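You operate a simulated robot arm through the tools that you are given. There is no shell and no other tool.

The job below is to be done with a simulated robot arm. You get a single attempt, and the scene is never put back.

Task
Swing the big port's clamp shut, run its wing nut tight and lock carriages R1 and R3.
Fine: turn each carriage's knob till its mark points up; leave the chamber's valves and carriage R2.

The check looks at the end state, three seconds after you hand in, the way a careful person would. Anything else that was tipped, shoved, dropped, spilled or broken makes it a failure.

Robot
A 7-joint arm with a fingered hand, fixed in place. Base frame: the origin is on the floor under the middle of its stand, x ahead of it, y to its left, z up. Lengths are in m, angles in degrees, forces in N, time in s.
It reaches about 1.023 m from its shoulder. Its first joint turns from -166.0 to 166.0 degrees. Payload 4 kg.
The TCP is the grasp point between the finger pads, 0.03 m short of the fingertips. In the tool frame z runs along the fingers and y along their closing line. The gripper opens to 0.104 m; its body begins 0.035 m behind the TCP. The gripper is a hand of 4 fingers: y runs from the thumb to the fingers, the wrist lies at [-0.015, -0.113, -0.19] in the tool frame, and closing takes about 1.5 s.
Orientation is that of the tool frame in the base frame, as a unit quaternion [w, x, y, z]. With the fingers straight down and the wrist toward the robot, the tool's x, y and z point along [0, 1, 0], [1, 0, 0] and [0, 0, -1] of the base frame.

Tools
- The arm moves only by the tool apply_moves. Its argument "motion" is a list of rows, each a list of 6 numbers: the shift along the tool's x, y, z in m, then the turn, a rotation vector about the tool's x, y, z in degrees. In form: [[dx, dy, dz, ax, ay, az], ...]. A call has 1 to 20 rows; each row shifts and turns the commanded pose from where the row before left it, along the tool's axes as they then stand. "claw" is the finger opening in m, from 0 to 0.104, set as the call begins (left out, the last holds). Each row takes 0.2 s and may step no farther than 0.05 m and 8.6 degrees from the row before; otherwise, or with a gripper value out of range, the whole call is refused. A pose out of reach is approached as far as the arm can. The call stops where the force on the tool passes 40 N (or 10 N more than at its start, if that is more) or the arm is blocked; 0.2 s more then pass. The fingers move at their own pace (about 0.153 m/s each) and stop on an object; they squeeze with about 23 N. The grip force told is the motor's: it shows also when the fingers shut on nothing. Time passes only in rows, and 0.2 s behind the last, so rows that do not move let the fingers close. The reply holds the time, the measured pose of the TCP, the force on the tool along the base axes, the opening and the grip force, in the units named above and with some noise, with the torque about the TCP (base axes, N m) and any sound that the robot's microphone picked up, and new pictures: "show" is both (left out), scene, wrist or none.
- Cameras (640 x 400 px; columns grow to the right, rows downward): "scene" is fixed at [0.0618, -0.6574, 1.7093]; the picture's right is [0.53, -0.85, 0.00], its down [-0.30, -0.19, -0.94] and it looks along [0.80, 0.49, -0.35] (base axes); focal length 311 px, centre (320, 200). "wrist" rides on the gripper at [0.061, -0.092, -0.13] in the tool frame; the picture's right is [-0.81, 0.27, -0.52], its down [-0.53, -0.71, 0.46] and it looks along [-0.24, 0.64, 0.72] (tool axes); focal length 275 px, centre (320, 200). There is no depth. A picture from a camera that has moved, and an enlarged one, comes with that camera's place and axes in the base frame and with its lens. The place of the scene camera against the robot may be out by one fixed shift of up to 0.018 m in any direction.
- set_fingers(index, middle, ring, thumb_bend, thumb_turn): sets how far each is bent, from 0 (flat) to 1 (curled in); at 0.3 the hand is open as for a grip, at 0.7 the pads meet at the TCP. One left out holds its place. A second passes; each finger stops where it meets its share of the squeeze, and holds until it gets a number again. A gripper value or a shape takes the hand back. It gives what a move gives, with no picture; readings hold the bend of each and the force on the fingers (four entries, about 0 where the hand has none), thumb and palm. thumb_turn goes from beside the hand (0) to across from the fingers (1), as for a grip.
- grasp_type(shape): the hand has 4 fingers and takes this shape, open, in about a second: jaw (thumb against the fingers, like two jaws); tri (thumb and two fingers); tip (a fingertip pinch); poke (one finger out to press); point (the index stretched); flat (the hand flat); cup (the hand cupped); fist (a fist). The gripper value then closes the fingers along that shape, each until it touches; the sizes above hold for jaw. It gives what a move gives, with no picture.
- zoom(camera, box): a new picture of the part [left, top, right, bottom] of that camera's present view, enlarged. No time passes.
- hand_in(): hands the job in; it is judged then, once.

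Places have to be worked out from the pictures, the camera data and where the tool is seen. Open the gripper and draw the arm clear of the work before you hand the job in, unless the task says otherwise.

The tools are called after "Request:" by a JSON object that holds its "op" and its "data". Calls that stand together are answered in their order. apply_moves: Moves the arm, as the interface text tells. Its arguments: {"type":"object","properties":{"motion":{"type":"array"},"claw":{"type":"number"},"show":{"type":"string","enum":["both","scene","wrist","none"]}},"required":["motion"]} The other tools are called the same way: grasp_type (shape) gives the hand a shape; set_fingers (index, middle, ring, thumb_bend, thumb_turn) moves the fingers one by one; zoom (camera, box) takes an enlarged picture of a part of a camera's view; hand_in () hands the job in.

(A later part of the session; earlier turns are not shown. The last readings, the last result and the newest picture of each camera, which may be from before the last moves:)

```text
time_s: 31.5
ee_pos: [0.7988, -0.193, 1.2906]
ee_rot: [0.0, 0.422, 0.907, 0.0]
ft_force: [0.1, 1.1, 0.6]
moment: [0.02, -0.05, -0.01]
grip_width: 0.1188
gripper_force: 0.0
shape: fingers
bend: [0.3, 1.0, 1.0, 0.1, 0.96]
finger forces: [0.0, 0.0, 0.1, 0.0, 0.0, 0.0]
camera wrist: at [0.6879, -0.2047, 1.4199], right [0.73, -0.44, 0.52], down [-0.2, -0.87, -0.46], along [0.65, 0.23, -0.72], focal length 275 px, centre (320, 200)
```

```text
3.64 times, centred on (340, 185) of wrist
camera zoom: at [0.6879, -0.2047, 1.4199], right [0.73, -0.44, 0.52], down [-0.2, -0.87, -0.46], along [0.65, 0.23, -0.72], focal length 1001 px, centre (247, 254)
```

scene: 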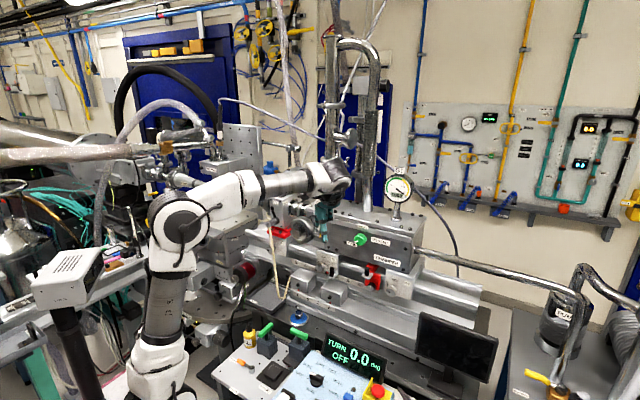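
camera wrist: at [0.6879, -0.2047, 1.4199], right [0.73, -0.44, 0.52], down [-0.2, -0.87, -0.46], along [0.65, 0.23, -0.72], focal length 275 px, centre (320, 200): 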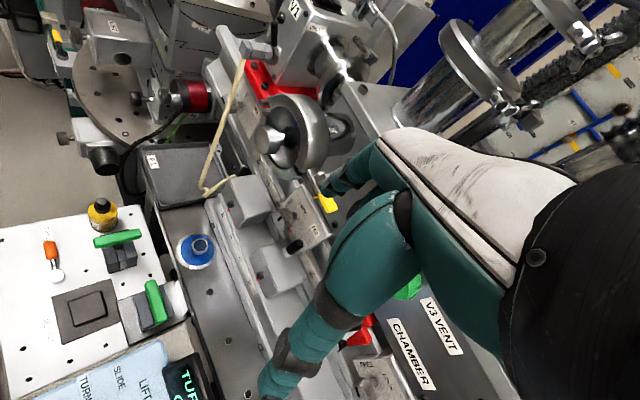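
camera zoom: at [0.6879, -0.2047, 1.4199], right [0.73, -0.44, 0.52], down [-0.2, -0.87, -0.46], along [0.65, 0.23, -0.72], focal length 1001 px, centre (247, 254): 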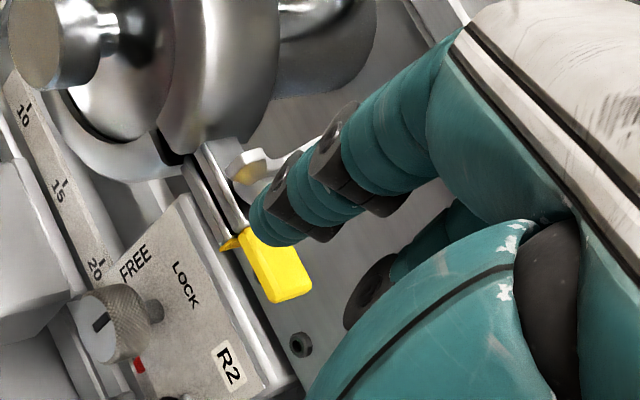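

The index tip shows at tool [0.007, 0.06, 0.03], and the nut axis reads about [0.892, -0.115]. I'll hover the index tip just behind-left of the far wing at a safe height and look again.

Request:
{"op": "apply_moves", "data": {"motion": [[-0.0063, 0.0417, 0, 0, 0, 0], [-0.0063, 0.0417, 0, 0, 0, 0]], "show": "wrist"}}

Request:
{"op": "zoom", "data": {"camera": "wrist", "box": [260, 140, 380, 240]}}

Request:
{"op": "zoom", "data": {"camera": "scene", "box": [295, 195, 345, 235]}}

```text
time_s: 32.1
ee_pos: [0.8712, -0.1478, 1.2902]
ee_rot: [0.001, 0.423, 0.906, 0.0]
ft_force: [-1.1, -0.1, -0.3]
moment: [-0.02, -0.04, 0.0]
grip_width: 0.119
gripper_force: 0.0
shape: fingers
bend: [0.3, 1.0, 1.0, 0.1, 0.96]
finger forces: [0.0, 0.0, 0.2, 0.1, 0.0, 0.0]
camera wrist: at [0.7601, -0.1615, 1.4205], right [0.73, -0.44, 0.52], down [-0.21, -0.87, -0.45], along [0.65, 0.23, -0.72], focal length 275 px, centre (320, 200)
```

wrist: 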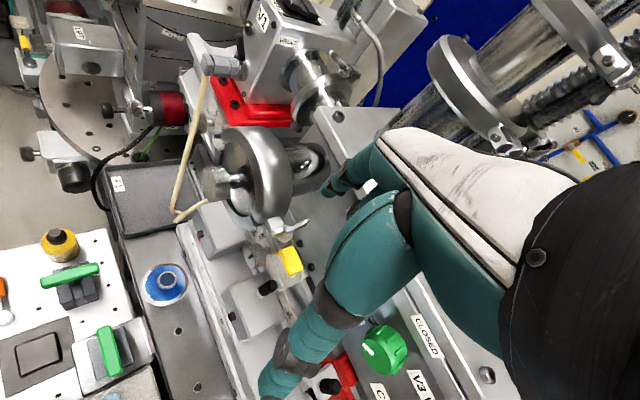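

```text
4.00 times, centred on (320, 190) of wrist
camera zoom: at [0.7601, -0.1615, 1.4205], right [0.73, -0.44, 0.52], down [-0.21, -0.87, -0.45], along [0.65, 0.23, -0.72], focal length 1101 px, centre (320, 240)
```

zoom: 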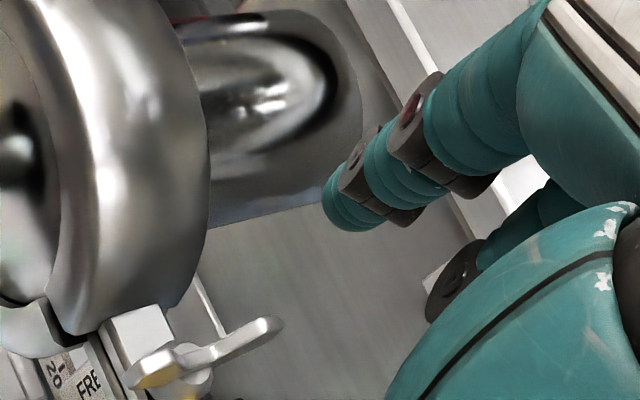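

```text
10.00 times, centred on (320, 215) of scene
camera zoom: at [0.0618, -0.6574, 1.7093], right [0.53, -0.85, 0.0], down [-0.3, -0.19, -0.94], along [0.8, 0.49, -0.35], focal length 3114 px, centre (320, 50)
```

zoom: 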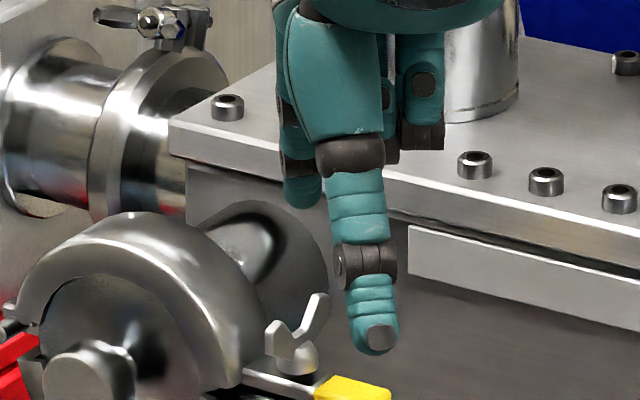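

Both views now show the nut and the index clearly. The nut axis is about [0.892, -0.1165] with wings nearly along x, and the index tip hovers at about [0.910, -0.107]. I'll shift slightly back and lower the tip to about z=1.219 behind the far wing.

Request:
{"op": "apply_moves", "data": {"motion": [[0.0001, 0.0053, 0, 0, 0, 0], [0, 0, 0.015, 0, 0, 0], [0, 0, 0.014, 0, 0, 0], [0, 0, 0.012, 0, 0, 0]], "show": "wrist"}}

Request:
{"op": "zoom", "data": {"camera": "wrist", "box": [260, 140, 380, 240]}}

Request:
{"op": "zoom", "data": {"camera": "scene", "box": [295, 195, 345, 235]}}

```text
time_s: 33.1
ee_pos: [0.8744, -0.1439, 1.2487]
ee_rot: [0.001, 0.422, 0.906, -0.001]
ft_force: [1.0, -0.1, 0.3]
moment: [0.0, -0.01, 0.0]
grip_width: 0.1188
gripper_force: 0.1
shape: fingers
bend: [0.3, 1.0, 1.0, 0.1, 0.96]
finger forces: [0.0, 0.0, 0.1, 0.1, 0.0, 0.0]
camera wrist: at [0.7641, -0.1574, 1.3791], right [0.73, -0.44, 0.52], down [-0.2, -0.87, -0.45], along [0.65, 0.23, -0.72], focal length 275 px, centre (320, 200)
```

wrist: 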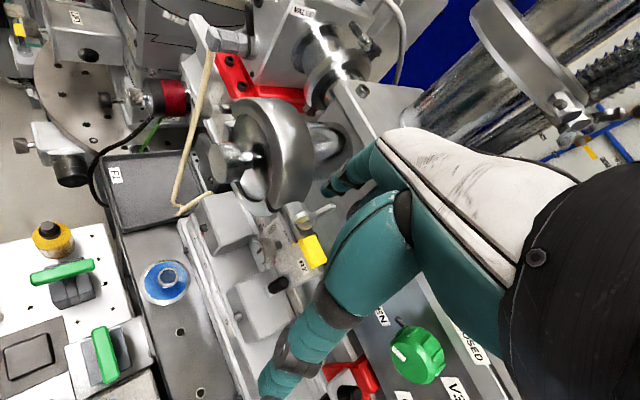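

```text
4.00 times, centred on (320, 190) of wrist
camera zoom: at [0.7641, -0.1574, 1.3791], right [0.73, -0.44, 0.52], down [-0.2, -0.87, -0.45], along [0.65, 0.23, -0.72], focal length 1101 px, centre (320, 240)
```

zoom: 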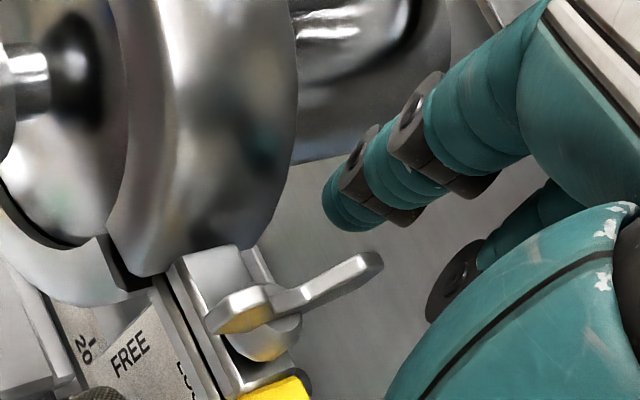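

```text
10.00 times, centred on (320, 215) of scene
camera zoom: at [0.0618, -0.6574, 1.7093], right [0.53, -0.85, 0.0], down [-0.3, -0.19, -0.94], along [0.8, 0.49, -0.35], focal length 3114 px, centre (320, 50)
```

zoom: 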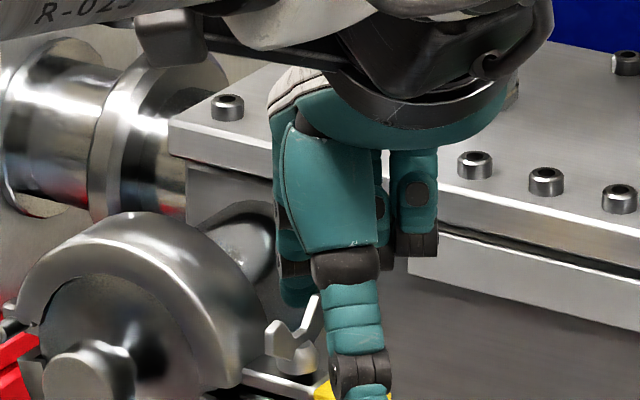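

The far wing tip measures about [0.909, -0.118] and the near tip about [0.870, -0.117], so the axis is about [0.889, -0.117]. The index is just to the left behind the far wing. I'll sweep the first part of a clockwise arc and check that the wing follows.

Request:
{"op": "apply_moves", "data": {"motion": [[-0.0014, -0.0093, 0, 0, 0, 0], [-0.0053, -0.003, 0, 0, 0, 0], [-0.0039, -0.0047, 0, 0, 0, 0], [-0.0021, -0.0057, 0, 0, 0, 0]], "show": "wrist"}}

Request:
{"op": "zoom", "data": {"camera": "wrist", "box": [260, 140, 380, 240]}}

Request:
{"op": "zoom", "data": {"camera": "scene", "box": [295, 195, 345, 235]}}

```text
time_s: 34.1
ee_pos: [0.8658, -0.169, 1.2487]
ee_rot: [-0.001, 0.422, 0.906, 0.0]
ft_force: [0.6, 0.5, -0.3]
moment: [-0.01, 0.01, 0.0]
grip_width: 0.1199
gripper_force: 0.5
shape: fingers
bend: [0.3, 1.0, 1.0, 0.1, 0.96]
finger forces: [0.5, 0.1, 0.0, 0.0, 0.0, 0.0]
camera wrist: at [0.755, -0.1818, 1.3786], right [0.73, -0.44, 0.52], down [-0.2, -0.87, -0.45], along [0.65, 0.23, -0.72], focal length 275 px, centre (320, 200)
```

wrist: 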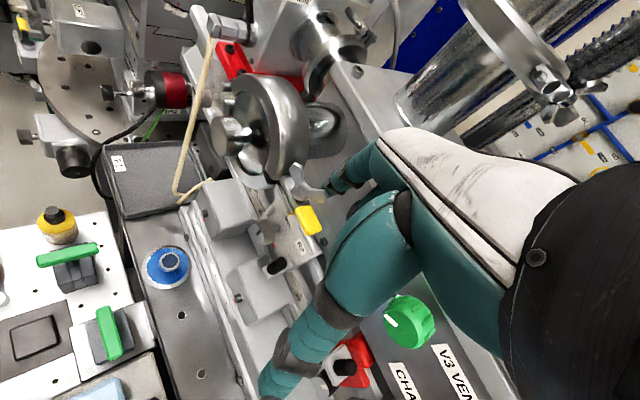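

```text
4.00 times, centred on (320, 190) of wrist
camera zoom: at [0.755, -0.1818, 1.3786], right [0.73, -0.44, 0.52], down [-0.2, -0.87, -0.45], along [0.65, 0.23, -0.72], focal length 1101 px, centre (320, 240)
```

zoom: 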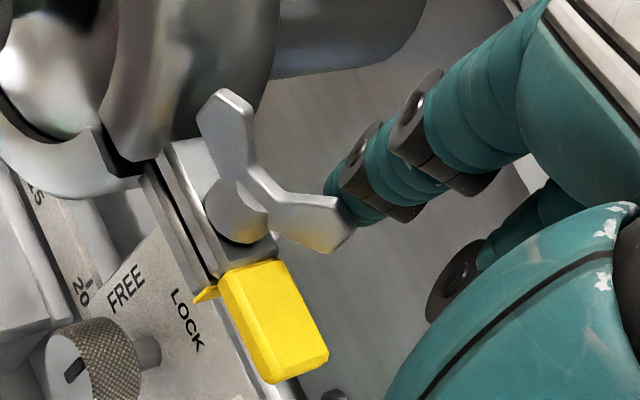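

```text
10.00 times, centred on (320, 215) of scene
camera zoom: at [0.0618, -0.6574, 1.7093], right [0.53, -0.85, 0.0], down [-0.3, -0.19, -0.94], along [0.8, 0.49, -0.35], focal length 3114 px, centre (320, 50)
```

zoom: 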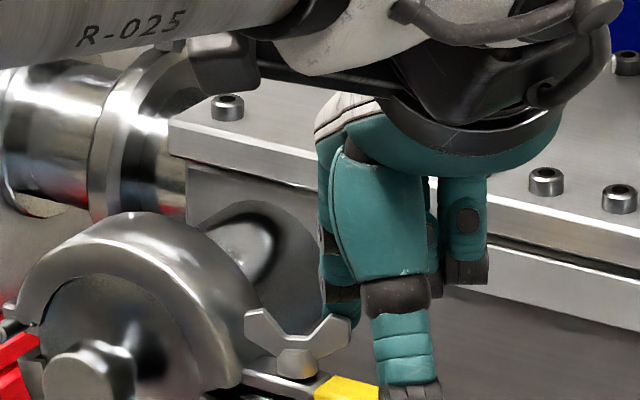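

The wing followed: it turned from about 2° to about 66° clockwise. I'll continue the arc around the front.

Request:
{"op": "apply_moves", "data": {"motion": [[0.0032, -0.0056, 0, 0, 0, 0], [0.0018, -0.005, 0, 0, 0, 0], [0.0034, -0.0041, 0, 0, 0, 0], [0.0046, -0.0026, 0, 0, 0, 0], [0.0052, -0.0009, 0, 0, 0, 0], [0.0053, 0.0009, 0, 0, 0, 0], [0.0046, 0.0027, 0, 0, 0, 0]], "show": "wrist"}}

Request:
{"op": "zoom", "data": {"camera": "wrist", "box": [260, 140, 380, 240]}}

Request:
{"op": "zoom", "data": {"camera": "scene", "box": [295, 195, 345, 235]}}

```text
time_s: 35.7
ee_pos: [0.8383, -0.1635, 1.2501]
ee_rot: [0.002, 0.427, 0.904, -0.001]
ft_force: [24.2, -30.2, 5.7]
moment: [-0.3, -0.67, -2.37]
grip_width: 0.1231
gripper_force: 19.3
shape: fingers
bend: [0.28, 1.0, 1.0, 0.1, 0.96]
finger forces: [38.4, 0.0, 0.1, 0.0, 0.0, 0.0]
camera wrist: at [0.7269, -0.1746, 1.378], right [0.73, -0.45, 0.52], down [-0.21, -0.87, -0.45], along [0.65, 0.22, -0.72], focal length 275 px, centre (320, 200)
```

wrist: 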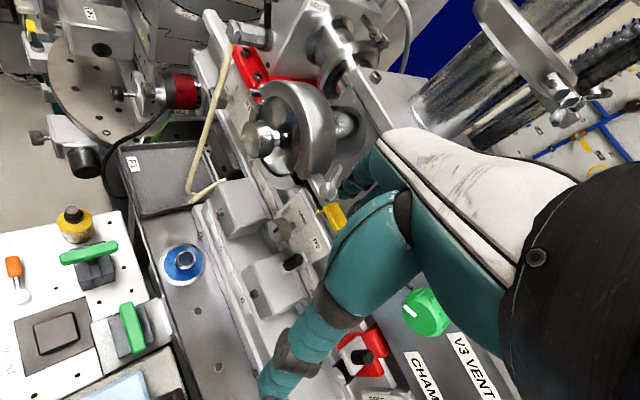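

```text
4.00 times, centred on (320, 190) of wrist
camera zoom: at [0.7269, -0.1746, 1.378], right [0.73, -0.45, 0.52], down [-0.21, -0.87, -0.45], along [0.65, 0.22, -0.72], focal length 1101 px, centre (320, 240)
```

zoom: 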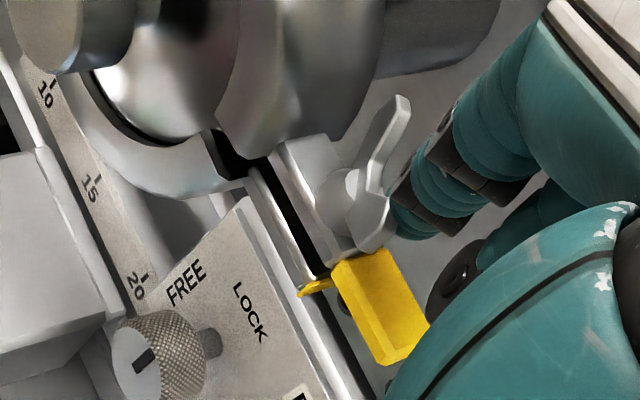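

```text
10.00 times, centred on (320, 215) of scene
camera zoom: at [0.0618, -0.6574, 1.7093], right [0.53, -0.85, 0.0], down [-0.3, -0.19, -0.94], along [0.8, 0.49, -0.35], focal length 3114 px, centre (320, 50)
```

zoom: 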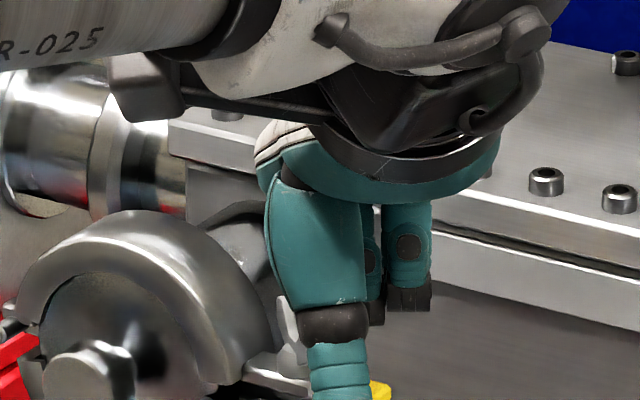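

The push stopped at about 38 N at the index with the wing around 131°, which suggests the nut seated. I'll back the finger off and inspect the nut.

Request:
{"op": "apply_moves", "data": {"motion": [[-0.01, 0.001, 0, 0, 0, 0], [-0.012, 0.001, 0, 0, 0, 0], [0, 0, -0.02, 0, 0, 0], [0, 0, -0.02, 0, 0, 0]], "show": "wrist"}}

Request:
{"op": "zoom", "data": {"camera": "wrist", "box": [250, 160, 350, 240]}}

Request:
{"op": "zoom", "data": {"camera": "scene", "box": [295, 205, 335, 240]}}

```text
time_s: 36.7
ee_pos: [0.8533, -0.1715, 1.2896]
ee_rot: [0.001, 0.421, 0.907, 0.0]
ft_force: [0.0, 0.6, 0.5]
moment: [0.0, -0.01, 0.0]
grip_width: 0.1189
gripper_force: 0.1
shape: fingers
bend: [0.3, 1.0, 1.0, 0.1, 0.96]
finger forces: [0.0, 0.0, 0.0, 0.0, 0.0, 0.0]
camera wrist: at [0.7417, -0.1845, 1.4187], right [0.73, -0.44, 0.52], down [-0.2, -0.87, -0.46], along [0.65, 0.23, -0.72], focal length 275 px, centre (320, 200)
```

wrist: 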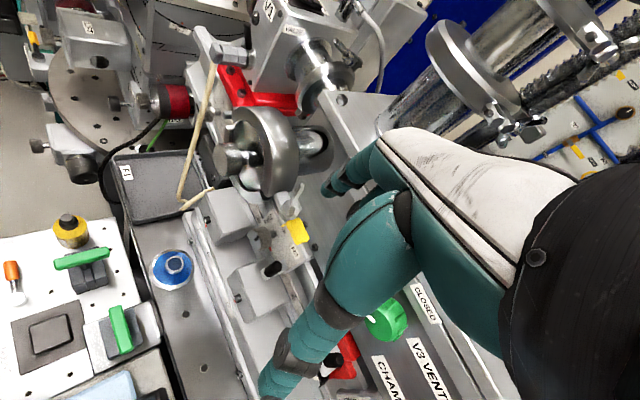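

```text
5.00 times, centred on (300, 200) of wrist
camera zoom: at [0.7417, -0.1845, 1.4187], right [0.73, -0.44, 0.52], down [-0.2, -0.87, -0.46], along [0.65, 0.23, -0.72], focal length 1376 px, centre (420, 200)
```

zoom: 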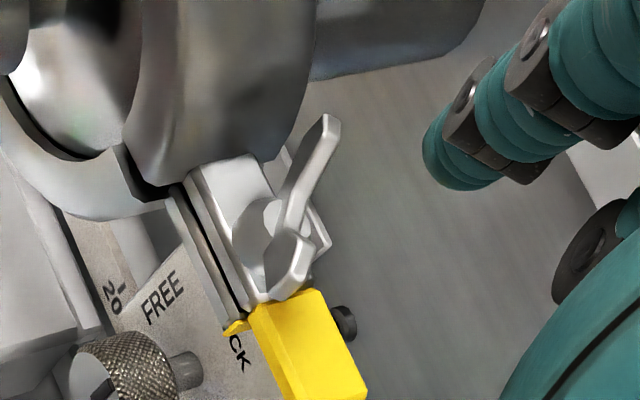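

```text
11.43 times, centred on (315, 222) of scene
camera zoom: at [0.0618, -0.6574, 1.7093], right [0.53, -0.85, 0.0], down [-0.3, -0.19, -0.94], along [0.8, 0.49, -0.35], focal length 3559 px, centre (377, -57)
```

zoom: 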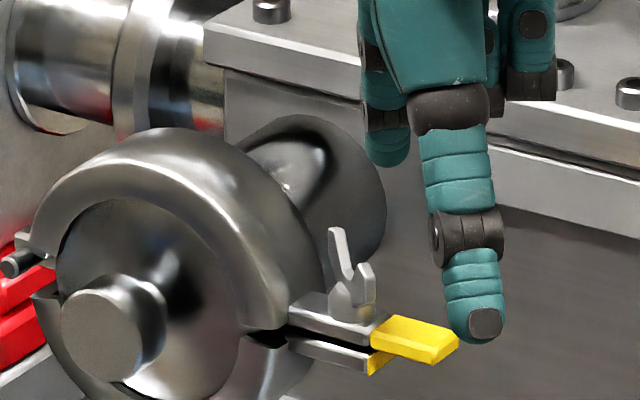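

The nut has turned to about 132° and stayed. I'll zoom in more to see whether it sits flush on the tongue.

Request:
{"op": "zoom", "data": {"camera": "scene", "box": [305, 220, 330, 240]}}

Request:
{"op": "zoom", "data": {"camera": "wrist", "box": [275, 175, 325, 220]}}

```text
16.00 times, centred on (318, 230) of scene
camera zoom: at [0.0618, -0.6574, 1.7093], right [0.53, -0.85, 0.0], down [-0.3, -0.19, -0.94], along [0.8, 0.49, -0.35], focal length 4983 px, centre (360, -280)
```

zoom: 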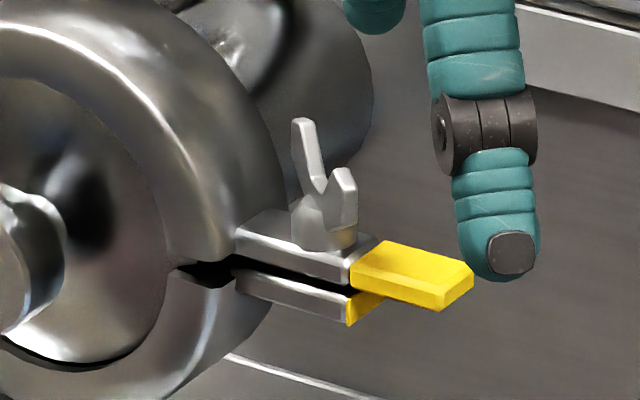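

```text
8.89 times, centred on (300, 198) of wrist
camera zoom: at [0.7417, -0.1845, 1.4187], right [0.73, -0.44, 0.52], down [-0.2, -0.87, -0.46], along [0.65, 0.23, -0.72], focal length 2447 px, centre (498, 222)
```

zoom: 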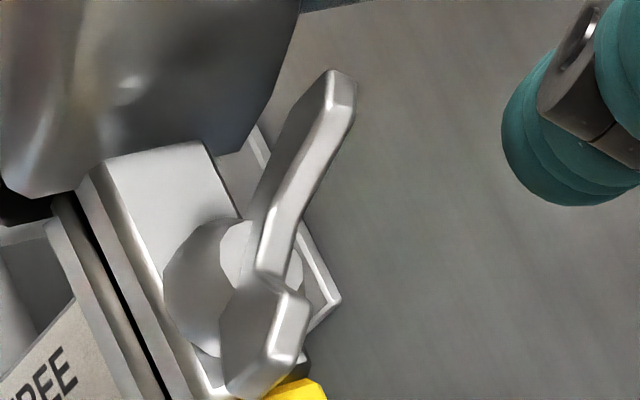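

The hub now sits flush on the tongue, consistent with a seated nut. To confirm that it is a real stop, I'll push the front wing again near its tip and watch the force and angle.

Request:
{"op": "apply_moves", "data": {"motion": [[-0.0061, -0.0052, 0, 0, 0, 0], [0, 0, 0.02, 0, 0, 0], [0, 0, 0.02, 0, 0, 0], [0.004, -0.0006, 0, 0, 0, 0], [0.004, -0.0006, 0, 0, 0, 0]], "show": "none"}}

Request:
{"op": "zoom", "data": {"camera": "wrist", "box": [270, 140, 370, 230]}}

```text
time_s: 37.9
ee_pos: [0.845, -0.1764, 1.2489]
ee_rot: [0.0, 0.424, 0.906, -0.001]
ft_force: [0.9, -1.2, 0.7]
moment: [-0.03, -0.05, -0.08]
grip_width: 0.1194
gripper_force: 0.9
shape: fingers
bend: [0.3, 1.0, 1.0, 0.1, 0.96]
finger forces: [1.9, 0.0, 0.0, 0.0, 0.0, 0.1]
```

```text
4.44 times, centred on (320, 185) of wrist
camera zoom: at [0.7355, -0.1884, 1.3787], right [0.73, -0.44, 0.52], down [-0.2, -0.87, -0.45], along [0.65, 0.23, -0.72], focal length 1224 px, centre (320, 267)
```

zoom: 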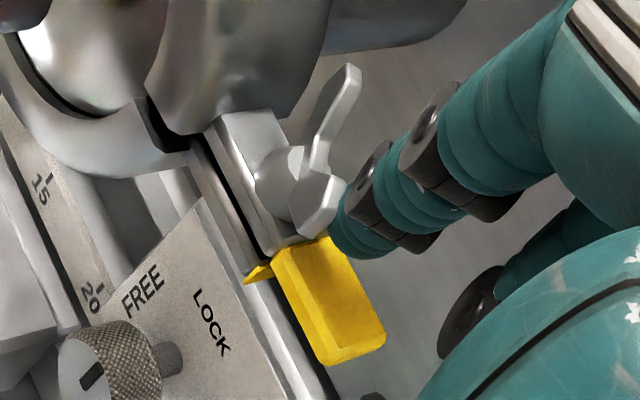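

The index touches the wing with about 2 N. I'll push on by another 10 mm and watch how the force builds.

Request:
{"op": "apply_moves", "data": {"motion": [[0.003, -0.0005, 0, 0, 0, 0], [0.003, -0.0005, 0, 0, 0, 0]], "show": "none"}}

Request:
{"op": "apply_moves", "data": {"motion": [[0.003, -0.0005, 0, 0, 0, 0]], "show": "none"}}

Request:
{"op": "zoom", "data": {"camera": "wrist", "box": [270, 140, 370, 230]}}

```text
time_s: 38.5
ee_pos: [0.8416, -0.172, 1.2504]
ee_rot: [0.0, 0.423, 0.906, 0.0]
ft_force: [5.5, -6.1, 1.1]
moment: [-0.08, -0.14, -0.52]
grip_width: 0.12
gripper_force: 4.4
shape: fingers
bend: [0.3, 1.0, 1.0, 0.1, 0.96]
finger forces: [9.1, 0.0, 0.0, 0.0, 0.0, 0.0]
```

```text
time_s: 38.9
ee_pos: [0.8389, -0.1701, 1.2505]
ee_rot: [0.001, 0.424, 0.906, 0.0]
ft_force: [8.2, -9.2, 2.6]
moment: [-0.07, -0.23, -0.75]
grip_width: 0.1205
gripper_force: 5.8
shape: fingers
bend: [0.29, 1.0, 1.0, 0.1, 0.96]
finger forces: [12.5, 0.0, 0.0, 0.0, 0.1, 0.0]
```

```text
4.44 times, centred on (320, 185) of wrist
camera zoom: at [0.7288, -0.1827, 1.3787], right [0.73, -0.44, 0.52], down [-0.21, -0.87, -0.45], along [0.65, 0.23, -0.72], focal length 1224 px, centre (320, 267)
```

zoom: 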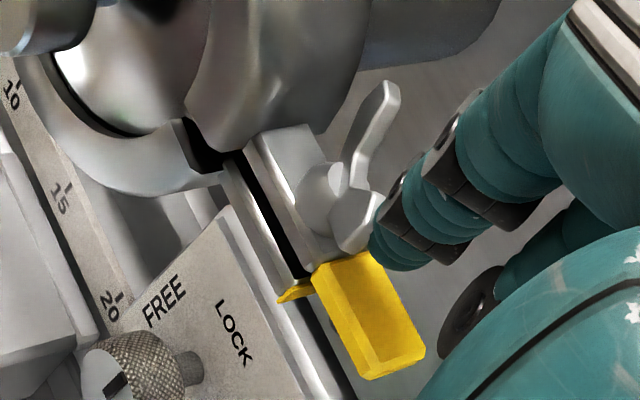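

The force rises linearly with displacement and the wing doesn't move, so the nut is against a hard stop; I take it as tight. I'll back off, rise and retreat, then undo the yaw.

Request:
{"op": "apply_moves", "data": {"motion": [[-0.012, 0.002, 0, 0, 0, 0], [-0.014, 0.002, 0, 0, 0, 0], [0, 0, -0.03, 0, 0, 0], [0, 0, -0.03, 0, 0, 0], [0, -0.04, 0, 0, 0, 0], [0, -0.04, 0, 0, 0, 0], [0, -0.03, 0, 0, 0, 8], [0, 0, 0, 0, 0, 8], [0, 0, 0, 0, 0, 8], [0, 0, 0, 0, 0, 8], [0, 0, 0, 0, 0, 8]], "show": "both"}}

Request:
{"op": "zoom", "data": {"camera": "scene", "box": [285, 200, 345, 250]}}

```text
time_s: 41.3
ee_pos: [0.7747, -0.2577, 1.3087]
ee_rot: [0.001, 0.708, 0.707, 0.0]
ft_force: [-0.2, -0.2, -0.5]
moment: [0.05, 0.04, -0.01]
grip_width: 0.1188
gripper_force: 0.1
shape: fingers
bend: [0.3, 1.0, 1.0, 0.1, 0.96]
finger forces: [0.0, 0.0, 0.0, 0.0, 0.0, 0.0]
camera wrist: at [0.6817, -0.1966, 1.4386], right [0.27, -0.81, 0.52], down [-0.71, -0.53, -0.46], along [0.64, -0.25, -0.72], focal length 275 px, centre (320, 200)
```

scene: 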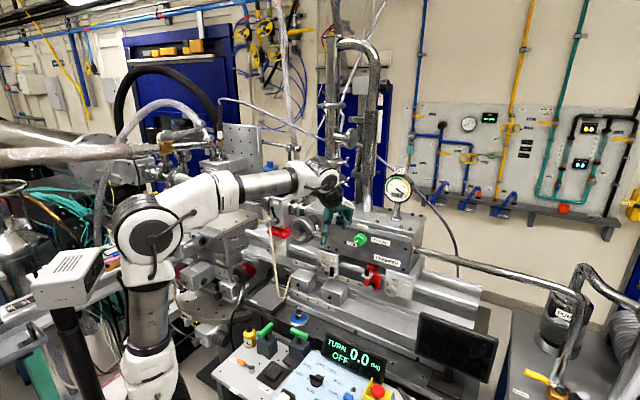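
wrist: 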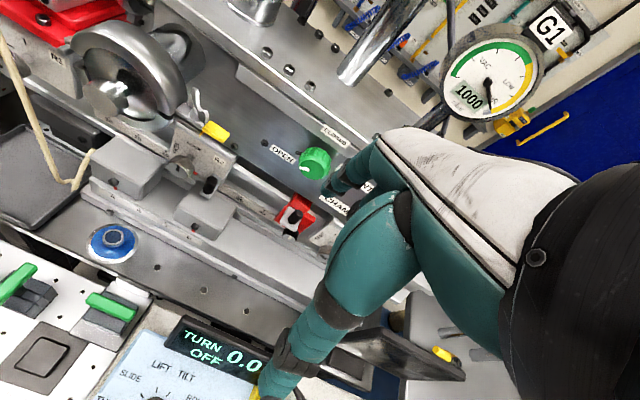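

```text
8.00 times, centred on (315, 225) of scene
camera zoom: at [0.0618, -0.6574, 1.7093], right [0.53, -0.85, 0.0], down [-0.3, -0.19, -0.94], along [0.8, 0.49, -0.35], focal length 2491 px, centre (360, 0)
```

zoom: 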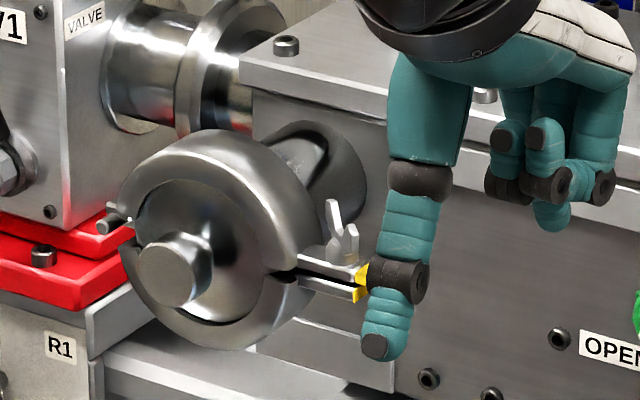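

The clamp is shut with the nut seated. Next is R3: I'll open the jaw shape, move right and pitch the fingers forward (tool z toward +x).

Request:
{"op": "grasp_type", "data": {"shape": "jaw"}}

Request:
{"op": "apply_moves", "data": {"motion": [[-0.03, -0.018, 0.01, 0, 0, 0], [-0.03, -0.018, 0.01, 0, 0, 0], [-0.03, -0.018, 0.01, 0, 0, 0], [0, 0, 0, -8.2, 0, 0], [0, 0, 0, -8.2, 0, 0], [0, 0, 0, -8.2, 0, 0], [0, 0, 0, -8.2, 0, 0], [0, 0, 0, -8.2, 0, 0], [0, 0, 0, -8.2, 0, 0], [0, 0, 0, -8.2, 0, 0], [0, 0, 0, -8.2, 0, 0], [0, 0, 0, -8.2, 0, 0], [0, 0, 0, -8.2, 0, 0], [0, 0, 0, -8, 0, 0]], "show": "both"}}

```text
time_s: 42.2
ee_pos: [0.775, -0.256, 1.3083]
ee_rot: [0.0, 0.707, 0.707, 0.0]
ft_force: [-0.3, -0.7, 0.0]
moment: [0.04, -0.03, -0.02]
grip_width: 0.1039
gripper_force: 0.1
shape: jaw
bend: [0.3, 0.3, 0.3, 0.3, 0.97]
finger forces: [0.0, 0.0, 0.1, 0.0, 0.0, 0.1]
```

```text
time_s: 45.2
ee_pos: [0.7196, -0.3477, 1.2799]
ee_rot: [0.503, 0.5, 0.498, 0.499]
ft_force: [0.0, -0.2, 0.9]
moment: [-0.02, 0.05, -0.01]
grip_width: 0.104
gripper_force: 0.0
shape: jaw
bend: [0.3, 0.3, 0.3, 0.3, 0.97]
finger forces: [0.0, 0.1, 0.0, 0.0, 0.0, 0.0]
camera wrist: at [0.5886, -0.2868, 1.1866], right [-0.52, -0.81, 0.27], down [0.46, -0.53, -0.71], along [0.72, -0.24, 0.65], focal length 275 px, centre (320, 200)
```

scene: 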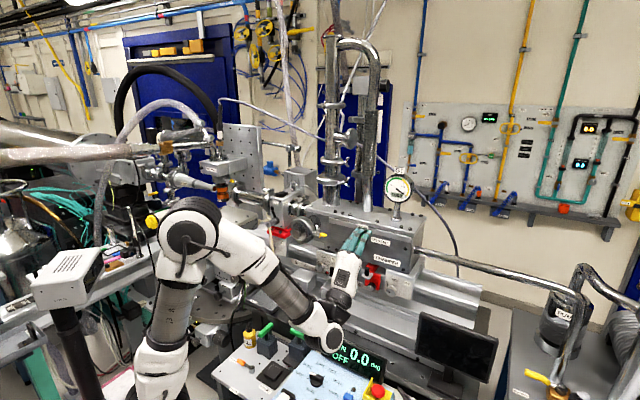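
wrist: 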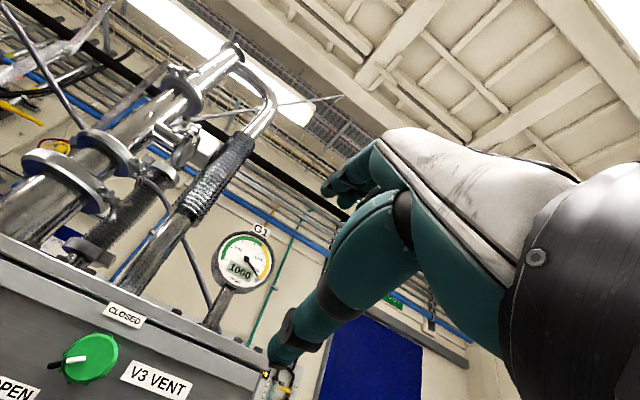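

Fingers now point forward. I'll roll the hand about tool z (clockwise as seen from the robot), to bring the wrist to the left and up, and check the reachable range here at a safe height.

Request:
{"op": "apply_moves", "data": {"motion": [[0, 0, 0, 0, 0, 8.5], [0, 0, 0, 0, 0, 8.5], [0, 0, 0, 0, 0, 8.5], [0, 0, 0, 0, 0, 8.5], [0, 0, 0, 0, 0, 8.5], [0, 0, 0, 0, 0, 8.5], [0, 0, 0, 0, 0, 8.5], [0, 0, 0, 0, 0, 8.5], [0, 0, 0, 0, 0, 8.5], [0, 0, 0, 0, 0, 8.5], [0, 0, 0, 0, 0, 5]], "show": "both"}}

```text
time_s: 47.6
ee_pos: [0.7264, -0.3503, 1.2653]
ee_rot: [0.353, 0.617, 0.362, 0.603]
ft_force: [-1.1, -0.1, -0.3]
moment: [-0.03, -0.01, 0.02]
grip_width: 0.1039
gripper_force: 0.0
shape: jaw
bend: [0.3, 0.3, 0.3, 0.3, 0.97]
finger forces: [0.1, 0.1, 0.0, 0.0, 0.0, 0.1]
out of reach, approached as far as the arm can: row 4, 5, 6, 7, 8, 9, 10, 11
camera wrist: at [0.5937, -0.2529, 1.2174], right [-0.52, -0.84, -0.14], down [0.43, -0.12, -0.89], along [0.73, -0.53, 0.43], focal length 275 px, centre (320, 200)
```

scene: 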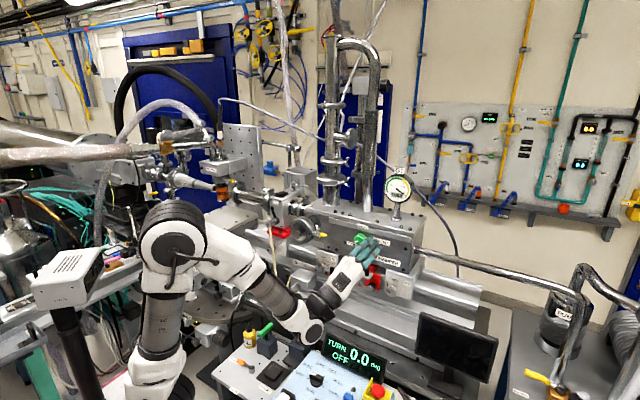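
wrist: 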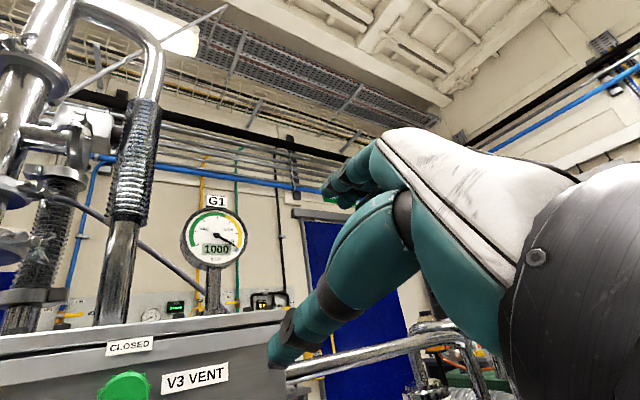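

Roll stops near +29°, a joint limit, and the console display below rules out having the wrist under R3 anyway. I'll roll the other way, via wrist right to wrist above, and see if that's reachable.

Request:
{"op": "apply_moves", "data": {"motion": [[0, 0, 0, 0, 0, -8.5], [0, 0, 0, 0, 0, -8.5], [0, 0, 0, 0, 0, -8.5], [0, 0, 0, 0, 0, -8.5], [0, 0, 0, 0, 0, -8.5], [0, 0, 0, 0, 0, -8.5], [0, 0, 0, 0, 0, -8.5], [0, 0, 0, 0, 0, -8.5], [0, 0, 0, 0, 0, -8.5], [0, 0, 0, 0, 0, -8.5]], "show": "scene"}}

```text
time_s: 49.8
ee_pos: [0.7544, -0.3546, 1.3202]
ee_rot: [0.665, 0.212, 0.686, 0.205]
ft_force: [-0.6, -0.2, -0.8]
moment: [-0.03, 0.01, 0.0]
grip_width: 0.1039
gripper_force: 0.1
shape: jaw
bend: [0.3, 0.3, 0.3, 0.3, 0.97]
finger forces: [0.0, 0.1, 0.0, 0.0, 0.0, 0.1]
out of reach, approached as far as the arm can: row 9, 10
```

scene: 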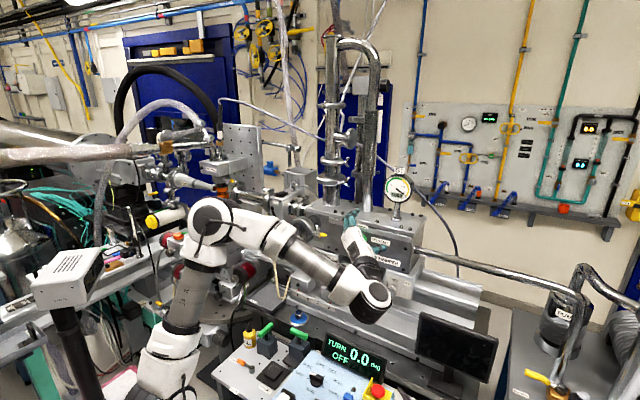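

The hand's mounting axis is at 45° to tool z, so "thumb up, fingers forward, wrist above" should be reachable from the fingers-down pose by turning about that mounting axis. I'll go back to fingers-down first.

Request:
{"op": "apply_moves", "data": {"motion": [[0, 0, 0, 0, 0, 8], [0, 0, 0, 0, 0, 8], [0, 0, 0, 0, 0, 8], [0, 0, 0, 0, 0, 8], [0, 0, 0, 0, 0, 8], [0, 0, 0, 0, 0, 8], [0, 0, 0, 0, 0, 8], [0, 0, 0, 8.2, 0, 0], [0, 0, 0, 8.2, 0, 0], [0, 0, 0, 8.2, 0, 0], [0, 0, 0, 8.2, 0, 0], [0, 0, 0, 8.2, 0, 0], [0, 0, 0, 8.2, 0, 0], [0, 0, 0, 8.2, 0, 0], [0, 0, 0, 8.2, 0, 0], [0, 0, 0, 8.2, 0, 0], [0, 0, 0, 8.2, 0, 0], [0, 0, 0, 8, 0, 0]], "show": "none"}}

Request:
{"op": "apply_moves", "data": {"motion": [[0, -0.01, 0, 0, 0, 0], [0, -0.01, 0, 0, 6, 6], [0, 0, 0, 0, 6, 6], [0, 0, 0, 0, 6, 6], [0, 0, 0, 0, 6, 6], [0, 0, 0, 0, 6, 6], [0, 0, 0, 0, 6, 6], [0, 0, 0, 0, 6, 6]], "show": "both"}}

```text
time_s: 53.6
ee_pos: [0.7531, -0.3539, 1.32]
ee_rot: [-0.011, 0.708, 0.706, -0.009]
ft_force: [-0.8, -0.8, 0.5]
moment: [-0.02, -0.01, -0.05]
grip_width: 0.1043
gripper_force: 0.0
shape: jaw
bend: [0.3, 0.3, 0.3, 0.3, 0.97]
finger forces: [0.0, 0.0, 0.0, 0.0, 0.1, 0.0]
```

```text
time_s: 55.4
ee_pos: [0.7337, -0.3527, 1.32]
ee_rot: [-0.254, 0.865, 0.362, 0.239]
ft_force: [-0.6, -0.8, -0.3]
moment: [0.0, 0.01, -0.01]
grip_width: 0.1039
gripper_force: 0.1
shape: jaw
bend: [0.3, 0.3, 0.3, 0.3, 0.97]
finger forces: [0.0, 0.0, 0.0, 0.0, 0.1, 0.0]
camera wrist: at [0.6731, -0.3473, 1.479], right [-0.42, -0.89, -0.17], down [-0.76, 0.44, -0.47], along [0.5, -0.07, -0.87], focal length 275 px, centre (320, 200)
```

scene: 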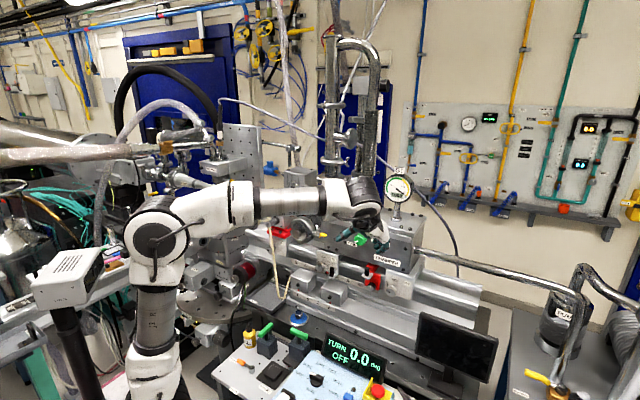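
wrist: 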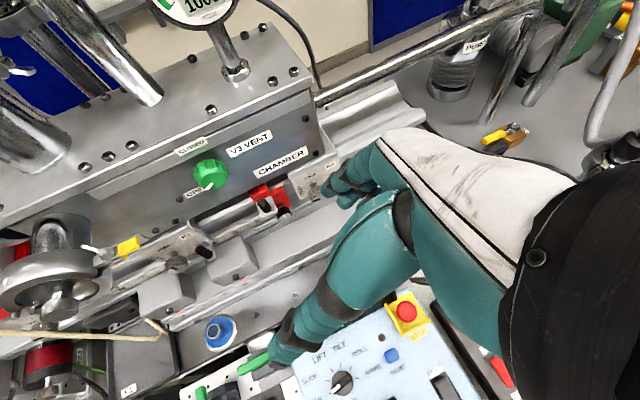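

60° about the mounting axis works. I'll continue the remaining 120°.

Request:
{"op": "apply_moves", "data": {"motion": [[0, 0, 0, 0, 6, 6], [0, 0, 0, 0, 6, 6], [0, 0, 0, 0, 6, 6], [0, 0, 0, 0, 6, 6], [0, 0, 0, 0, 6, 6], [0, 0, 0, 0, 6, 6], [0, 0, 0, 0, 6, 6], [0, 0, 0, 0, 6, 6], [0, 0, 0, 0, 6, 6], [0, 0, 0, 0, 6, 6], [0, 0, 0, 0, 6, 6], [0, 0, 0, 0, 6, 6], [0, 0, 0, 0, 6, 6], [0, 0, 0, 0, 6, 6]], "show": "both"}}

```text
time_s: 58.4
ee_pos: [0.7348, -0.3535, 1.3195]
ee_rot: [-0.494, 0.515, -0.497, 0.493]
ft_force: [0.4, -0.7, -0.1]
moment: [0.02, -0.03, 0.02]
grip_width: 0.1037
gripper_force: 0.0
shape: jaw
bend: [0.3, 0.3, 0.3, 0.3, 0.97]
finger forces: [0.1, 0.0, 0.1, 0.1, 0.1, 0.1]
camera wrist: at [0.6061, -0.4167, 1.415], right [-0.54, 0.8, -0.28], down [0.46, 0.55, 0.69], along [0.7, 0.25, -0.67], focal length 275 px, centre (320, 200)
```

scene: 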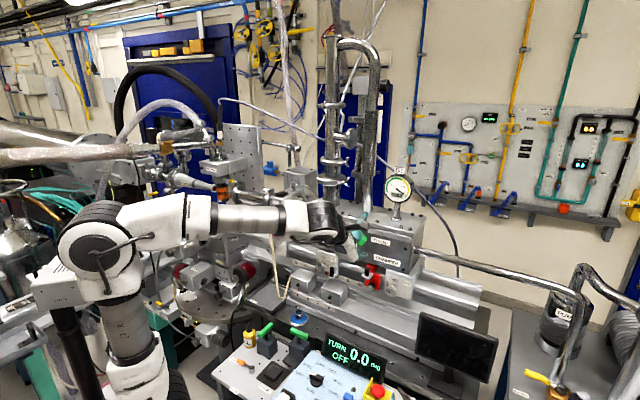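
wrist: 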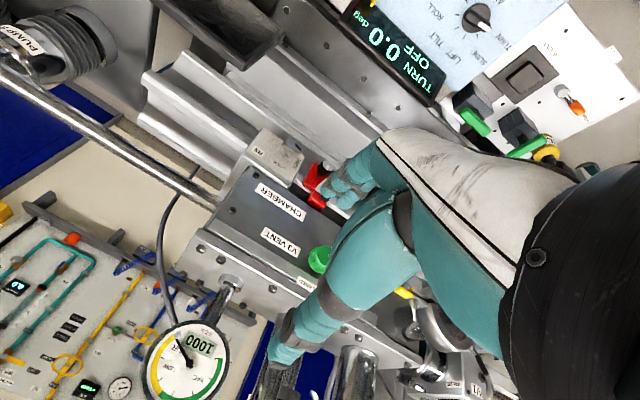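

The hand now points forward with the thumb on top, the fingers below and the wrist above. I'll zoom on R3 in this view to refine its position.

Request:
{"op": "zoom", "data": {"camera": "wrist", "box": [230, 100, 370, 220]}}

Request:
{"op": "zoom", "data": {"camera": "scene", "box": [340, 240, 440, 310]}}

```text
3.33 times, centred on (300, 160) of wrist
camera zoom: at [0.6061, -0.4167, 1.415], right [-0.54, 0.8, -0.28], down [0.46, 0.55, 0.69], along [0.7, 0.25, -0.67], focal length 918 px, centre (387, 333)
```

zoom: 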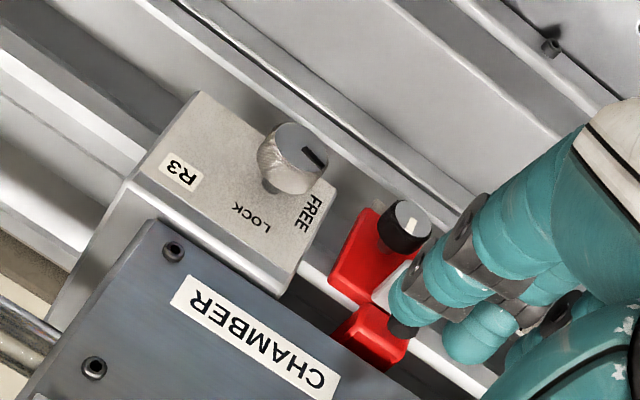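

```text
5.71 times, centred on (390, 275) of scene
camera zoom: at [0.0618, -0.6574, 1.7093], right [0.53, -0.85, 0.0], down [-0.3, -0.19, -0.94], along [0.8, 0.49, -0.35], focal length 1780 px, centre (-80, -229)
```

zoom: 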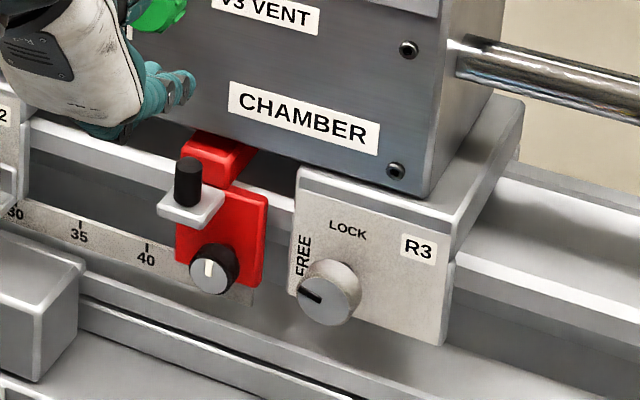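

Combining this with the earlier view, the R3 knob face is near [0.934, -0.384, 1.027]. I'll descend to a pre-grasp standoff in front of it.

Request:
{"op": "apply_moves", "data": {"motion": [[0.0043, 0.0414, 0.003, 0, 0, 0], [0.0043, 0.0414, 0.003, 0, 0, 0], [0.0043, 0.0414, 0.003, 0, 0, 0], [0.0043, 0.0414, 0.003, 0, 0, 0], [0.0043, 0.0414, 0.003, 0, 0, 0], [0.0043, 0.0414, 0.003, 0, 0, 0], [0.0043, 0.0414, 0.003, 0, 0.6, 0.6], [0, 0, 0.035, 0, 0.6, 0.6], [0, 0, 0.03, 0, 0, 0]], "show": "both"}}

Request:
{"op": "zoom", "data": {"camera": "scene", "box": [340, 240, 440, 310]}}

Request:
{"op": "zoom", "data": {"camera": "wrist", "box": [200, 180, 360, 300]}}

```text
time_s: 60.4
ee_pos: [0.814, -0.3881, 1.0296]
ee_rot: [0.494, -0.506, 0.507, -0.493]
ft_force: [-0.5, 0.5, 0.3]
moment: [-0.01, -0.02, 0.01]
grip_width: 0.1041
gripper_force: 0.0
shape: jaw
bend: [0.3, 0.3, 0.3, 0.3, 0.97]
finger forces: [0.1, 0.0, 0.1, 0.1, 0.0, 0.1]
camera wrist: at [0.6841, -0.451, 1.1234], right [-0.52, 0.81, -0.26], down [0.47, 0.53, 0.7], along [0.71, 0.24, -0.66], focal length 275 px, centre (320, 200)
```

scene: 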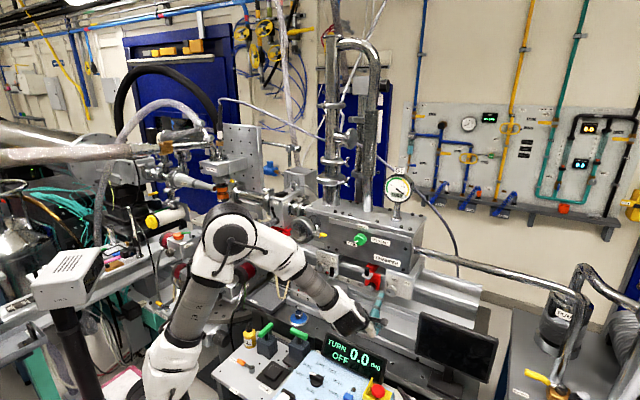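
wrist: 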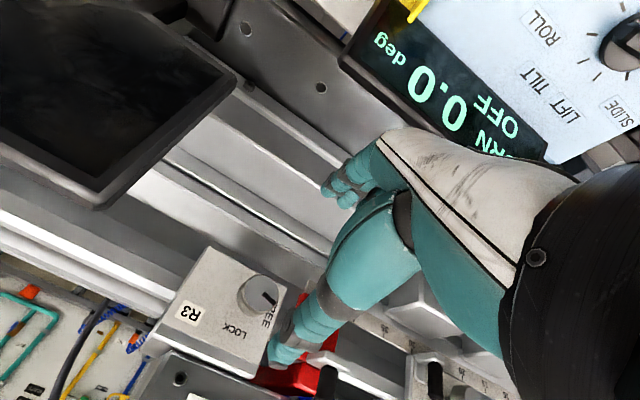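

```text
5.71 times, centred on (390, 275) of scene
camera zoom: at [0.0618, -0.6574, 1.7093], right [0.53, -0.85, 0.0], down [-0.3, -0.19, -0.94], along [0.8, 0.49, -0.35], focal length 1780 px, centre (-80, -229)
```

zoom: 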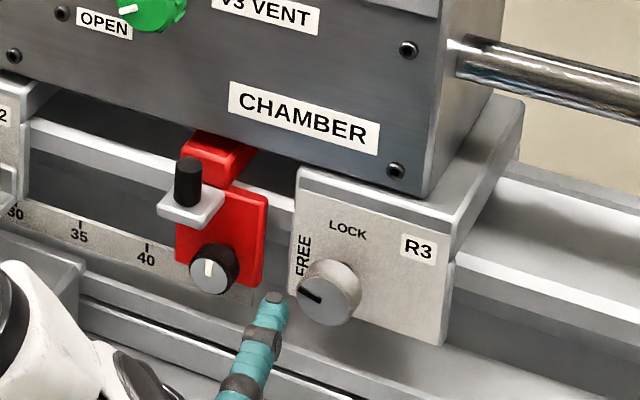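

```text
3.33 times, centred on (280, 240) of wrist
camera zoom: at [0.6841, -0.451, 1.1234], right [-0.52, 0.81, -0.26], down [0.47, 0.53, 0.7], along [0.71, 0.24, -0.66], focal length 918 px, centre (453, 67)
```

zoom: 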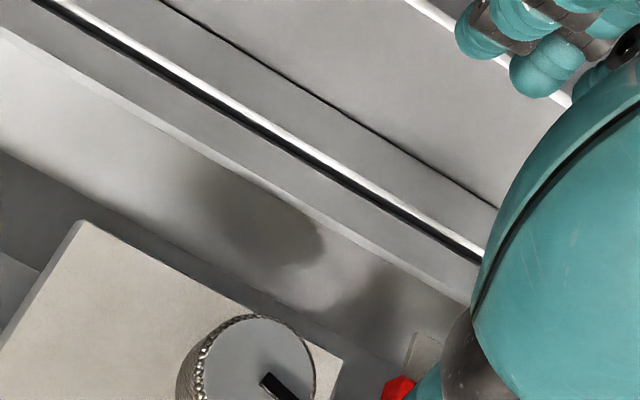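

Wrist-camera rays from three poses agree on the R3 knob face at about [0.935, -0.386, 1.025], with the plate at x≈0.975, and the mark points left. I'll use the tip pinch, centre on the knob and pre-roll by -45° before approaching.

Request:
{"op": "grasp_type", "data": {"shape": "tip"}}

Request:
{"op": "apply_moves", "data": {"motion": [[-0.007, 0.0055, 0, 0, 0, 0], [0, 0, 0, 0, 0, -7.5], [0, 0, 0, 0, 0, -7.5], [0, 0, 0, 0, 0, -7.5], [0, 0, 0, 0, 0, -7.5], [0, 0, 0, 0, 0, -7.5], [0, 0, 0, 0, 0, -7.5]], "show": "both"}}

Request:
{"op": "zoom", "data": {"camera": "scene", "box": [340, 240, 440, 310]}}

Request:
{"op": "zoom", "data": {"camera": "wrist", "box": [200, 160, 380, 370]}}

```text
time_s: 61.3
ee_pos: [0.8138, -0.3887, 1.0296]
ee_rot: [0.494, -0.506, 0.507, -0.493]
ft_force: [-0.3, -0.6, -0.4]
moment: [0.0, 0.02, 0.02]
grip_width: 0.1041
gripper_force: 0.1
shape: tip
bend: [0.3, 0.98, 0.99, 0.3, 0.97]
finger forces: [0.0, 0.0, 0.0, 0.1, 0.0, 0.0]
```

```text
time_s: 62.9
ee_pos: [0.8131, -0.3821, 1.0232]
ee_rot: [-0.267, 0.661, -0.273, 0.646]
ft_force: [0.2, 0.0, 0.1]
moment: [-0.01, 0.0, 0.0]
grip_width: 0.1039
gripper_force: 0.2
shape: tip
bend: [0.3, 0.98, 0.99, 0.3, 0.97]
finger forces: [0.0, 0.0, 0.1, 0.1, 0.1, 0.0]
camera wrist: at [0.6844, -0.361, 1.1341], right [-0.54, 0.38, -0.76], down [0.46, 0.88, 0.12], along [0.71, -0.28, -0.64], focal length 275 px, centre (320, 200)
```

scene: 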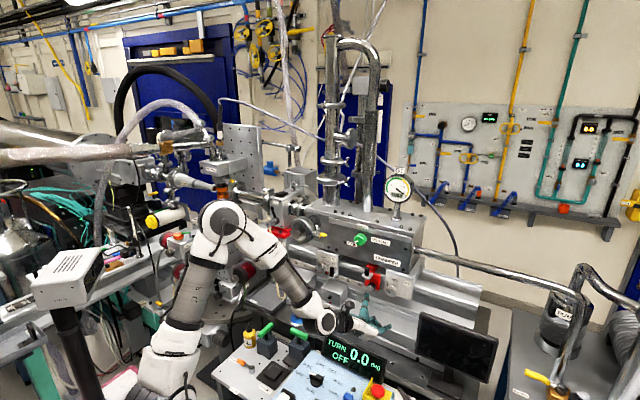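
wrist: 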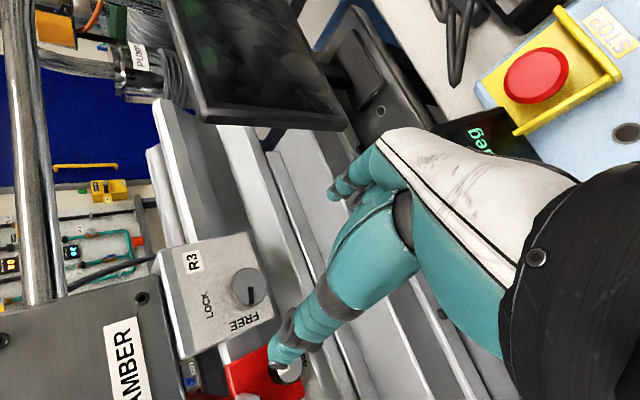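

```text
5.71 times, centred on (390, 275) of scene
camera zoom: at [0.0618, -0.6574, 1.7093], right [0.53, -0.85, 0.0], down [-0.3, -0.19, -0.94], along [0.8, 0.49, -0.35], focal length 1780 px, centre (-80, -229)
```

zoom: 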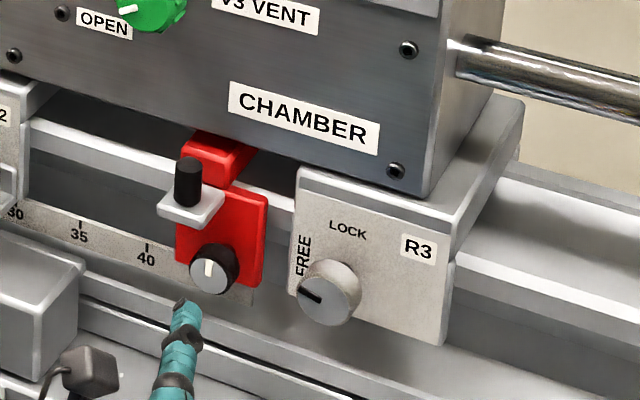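

```text
1.90 times, centred on (290, 265) of wrist
camera zoom: at [0.6844, -0.361, 1.1341], right [-0.54, 0.38, -0.76], down [0.46, 0.88, 0.12], along [0.71, -0.28, -0.64], focal length 524 px, centre (377, 76)
```

zoom: 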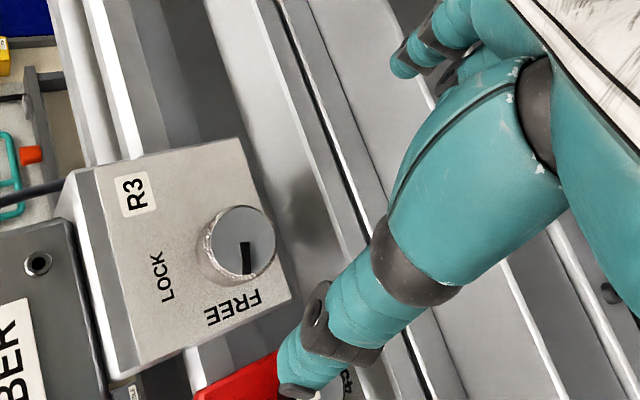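

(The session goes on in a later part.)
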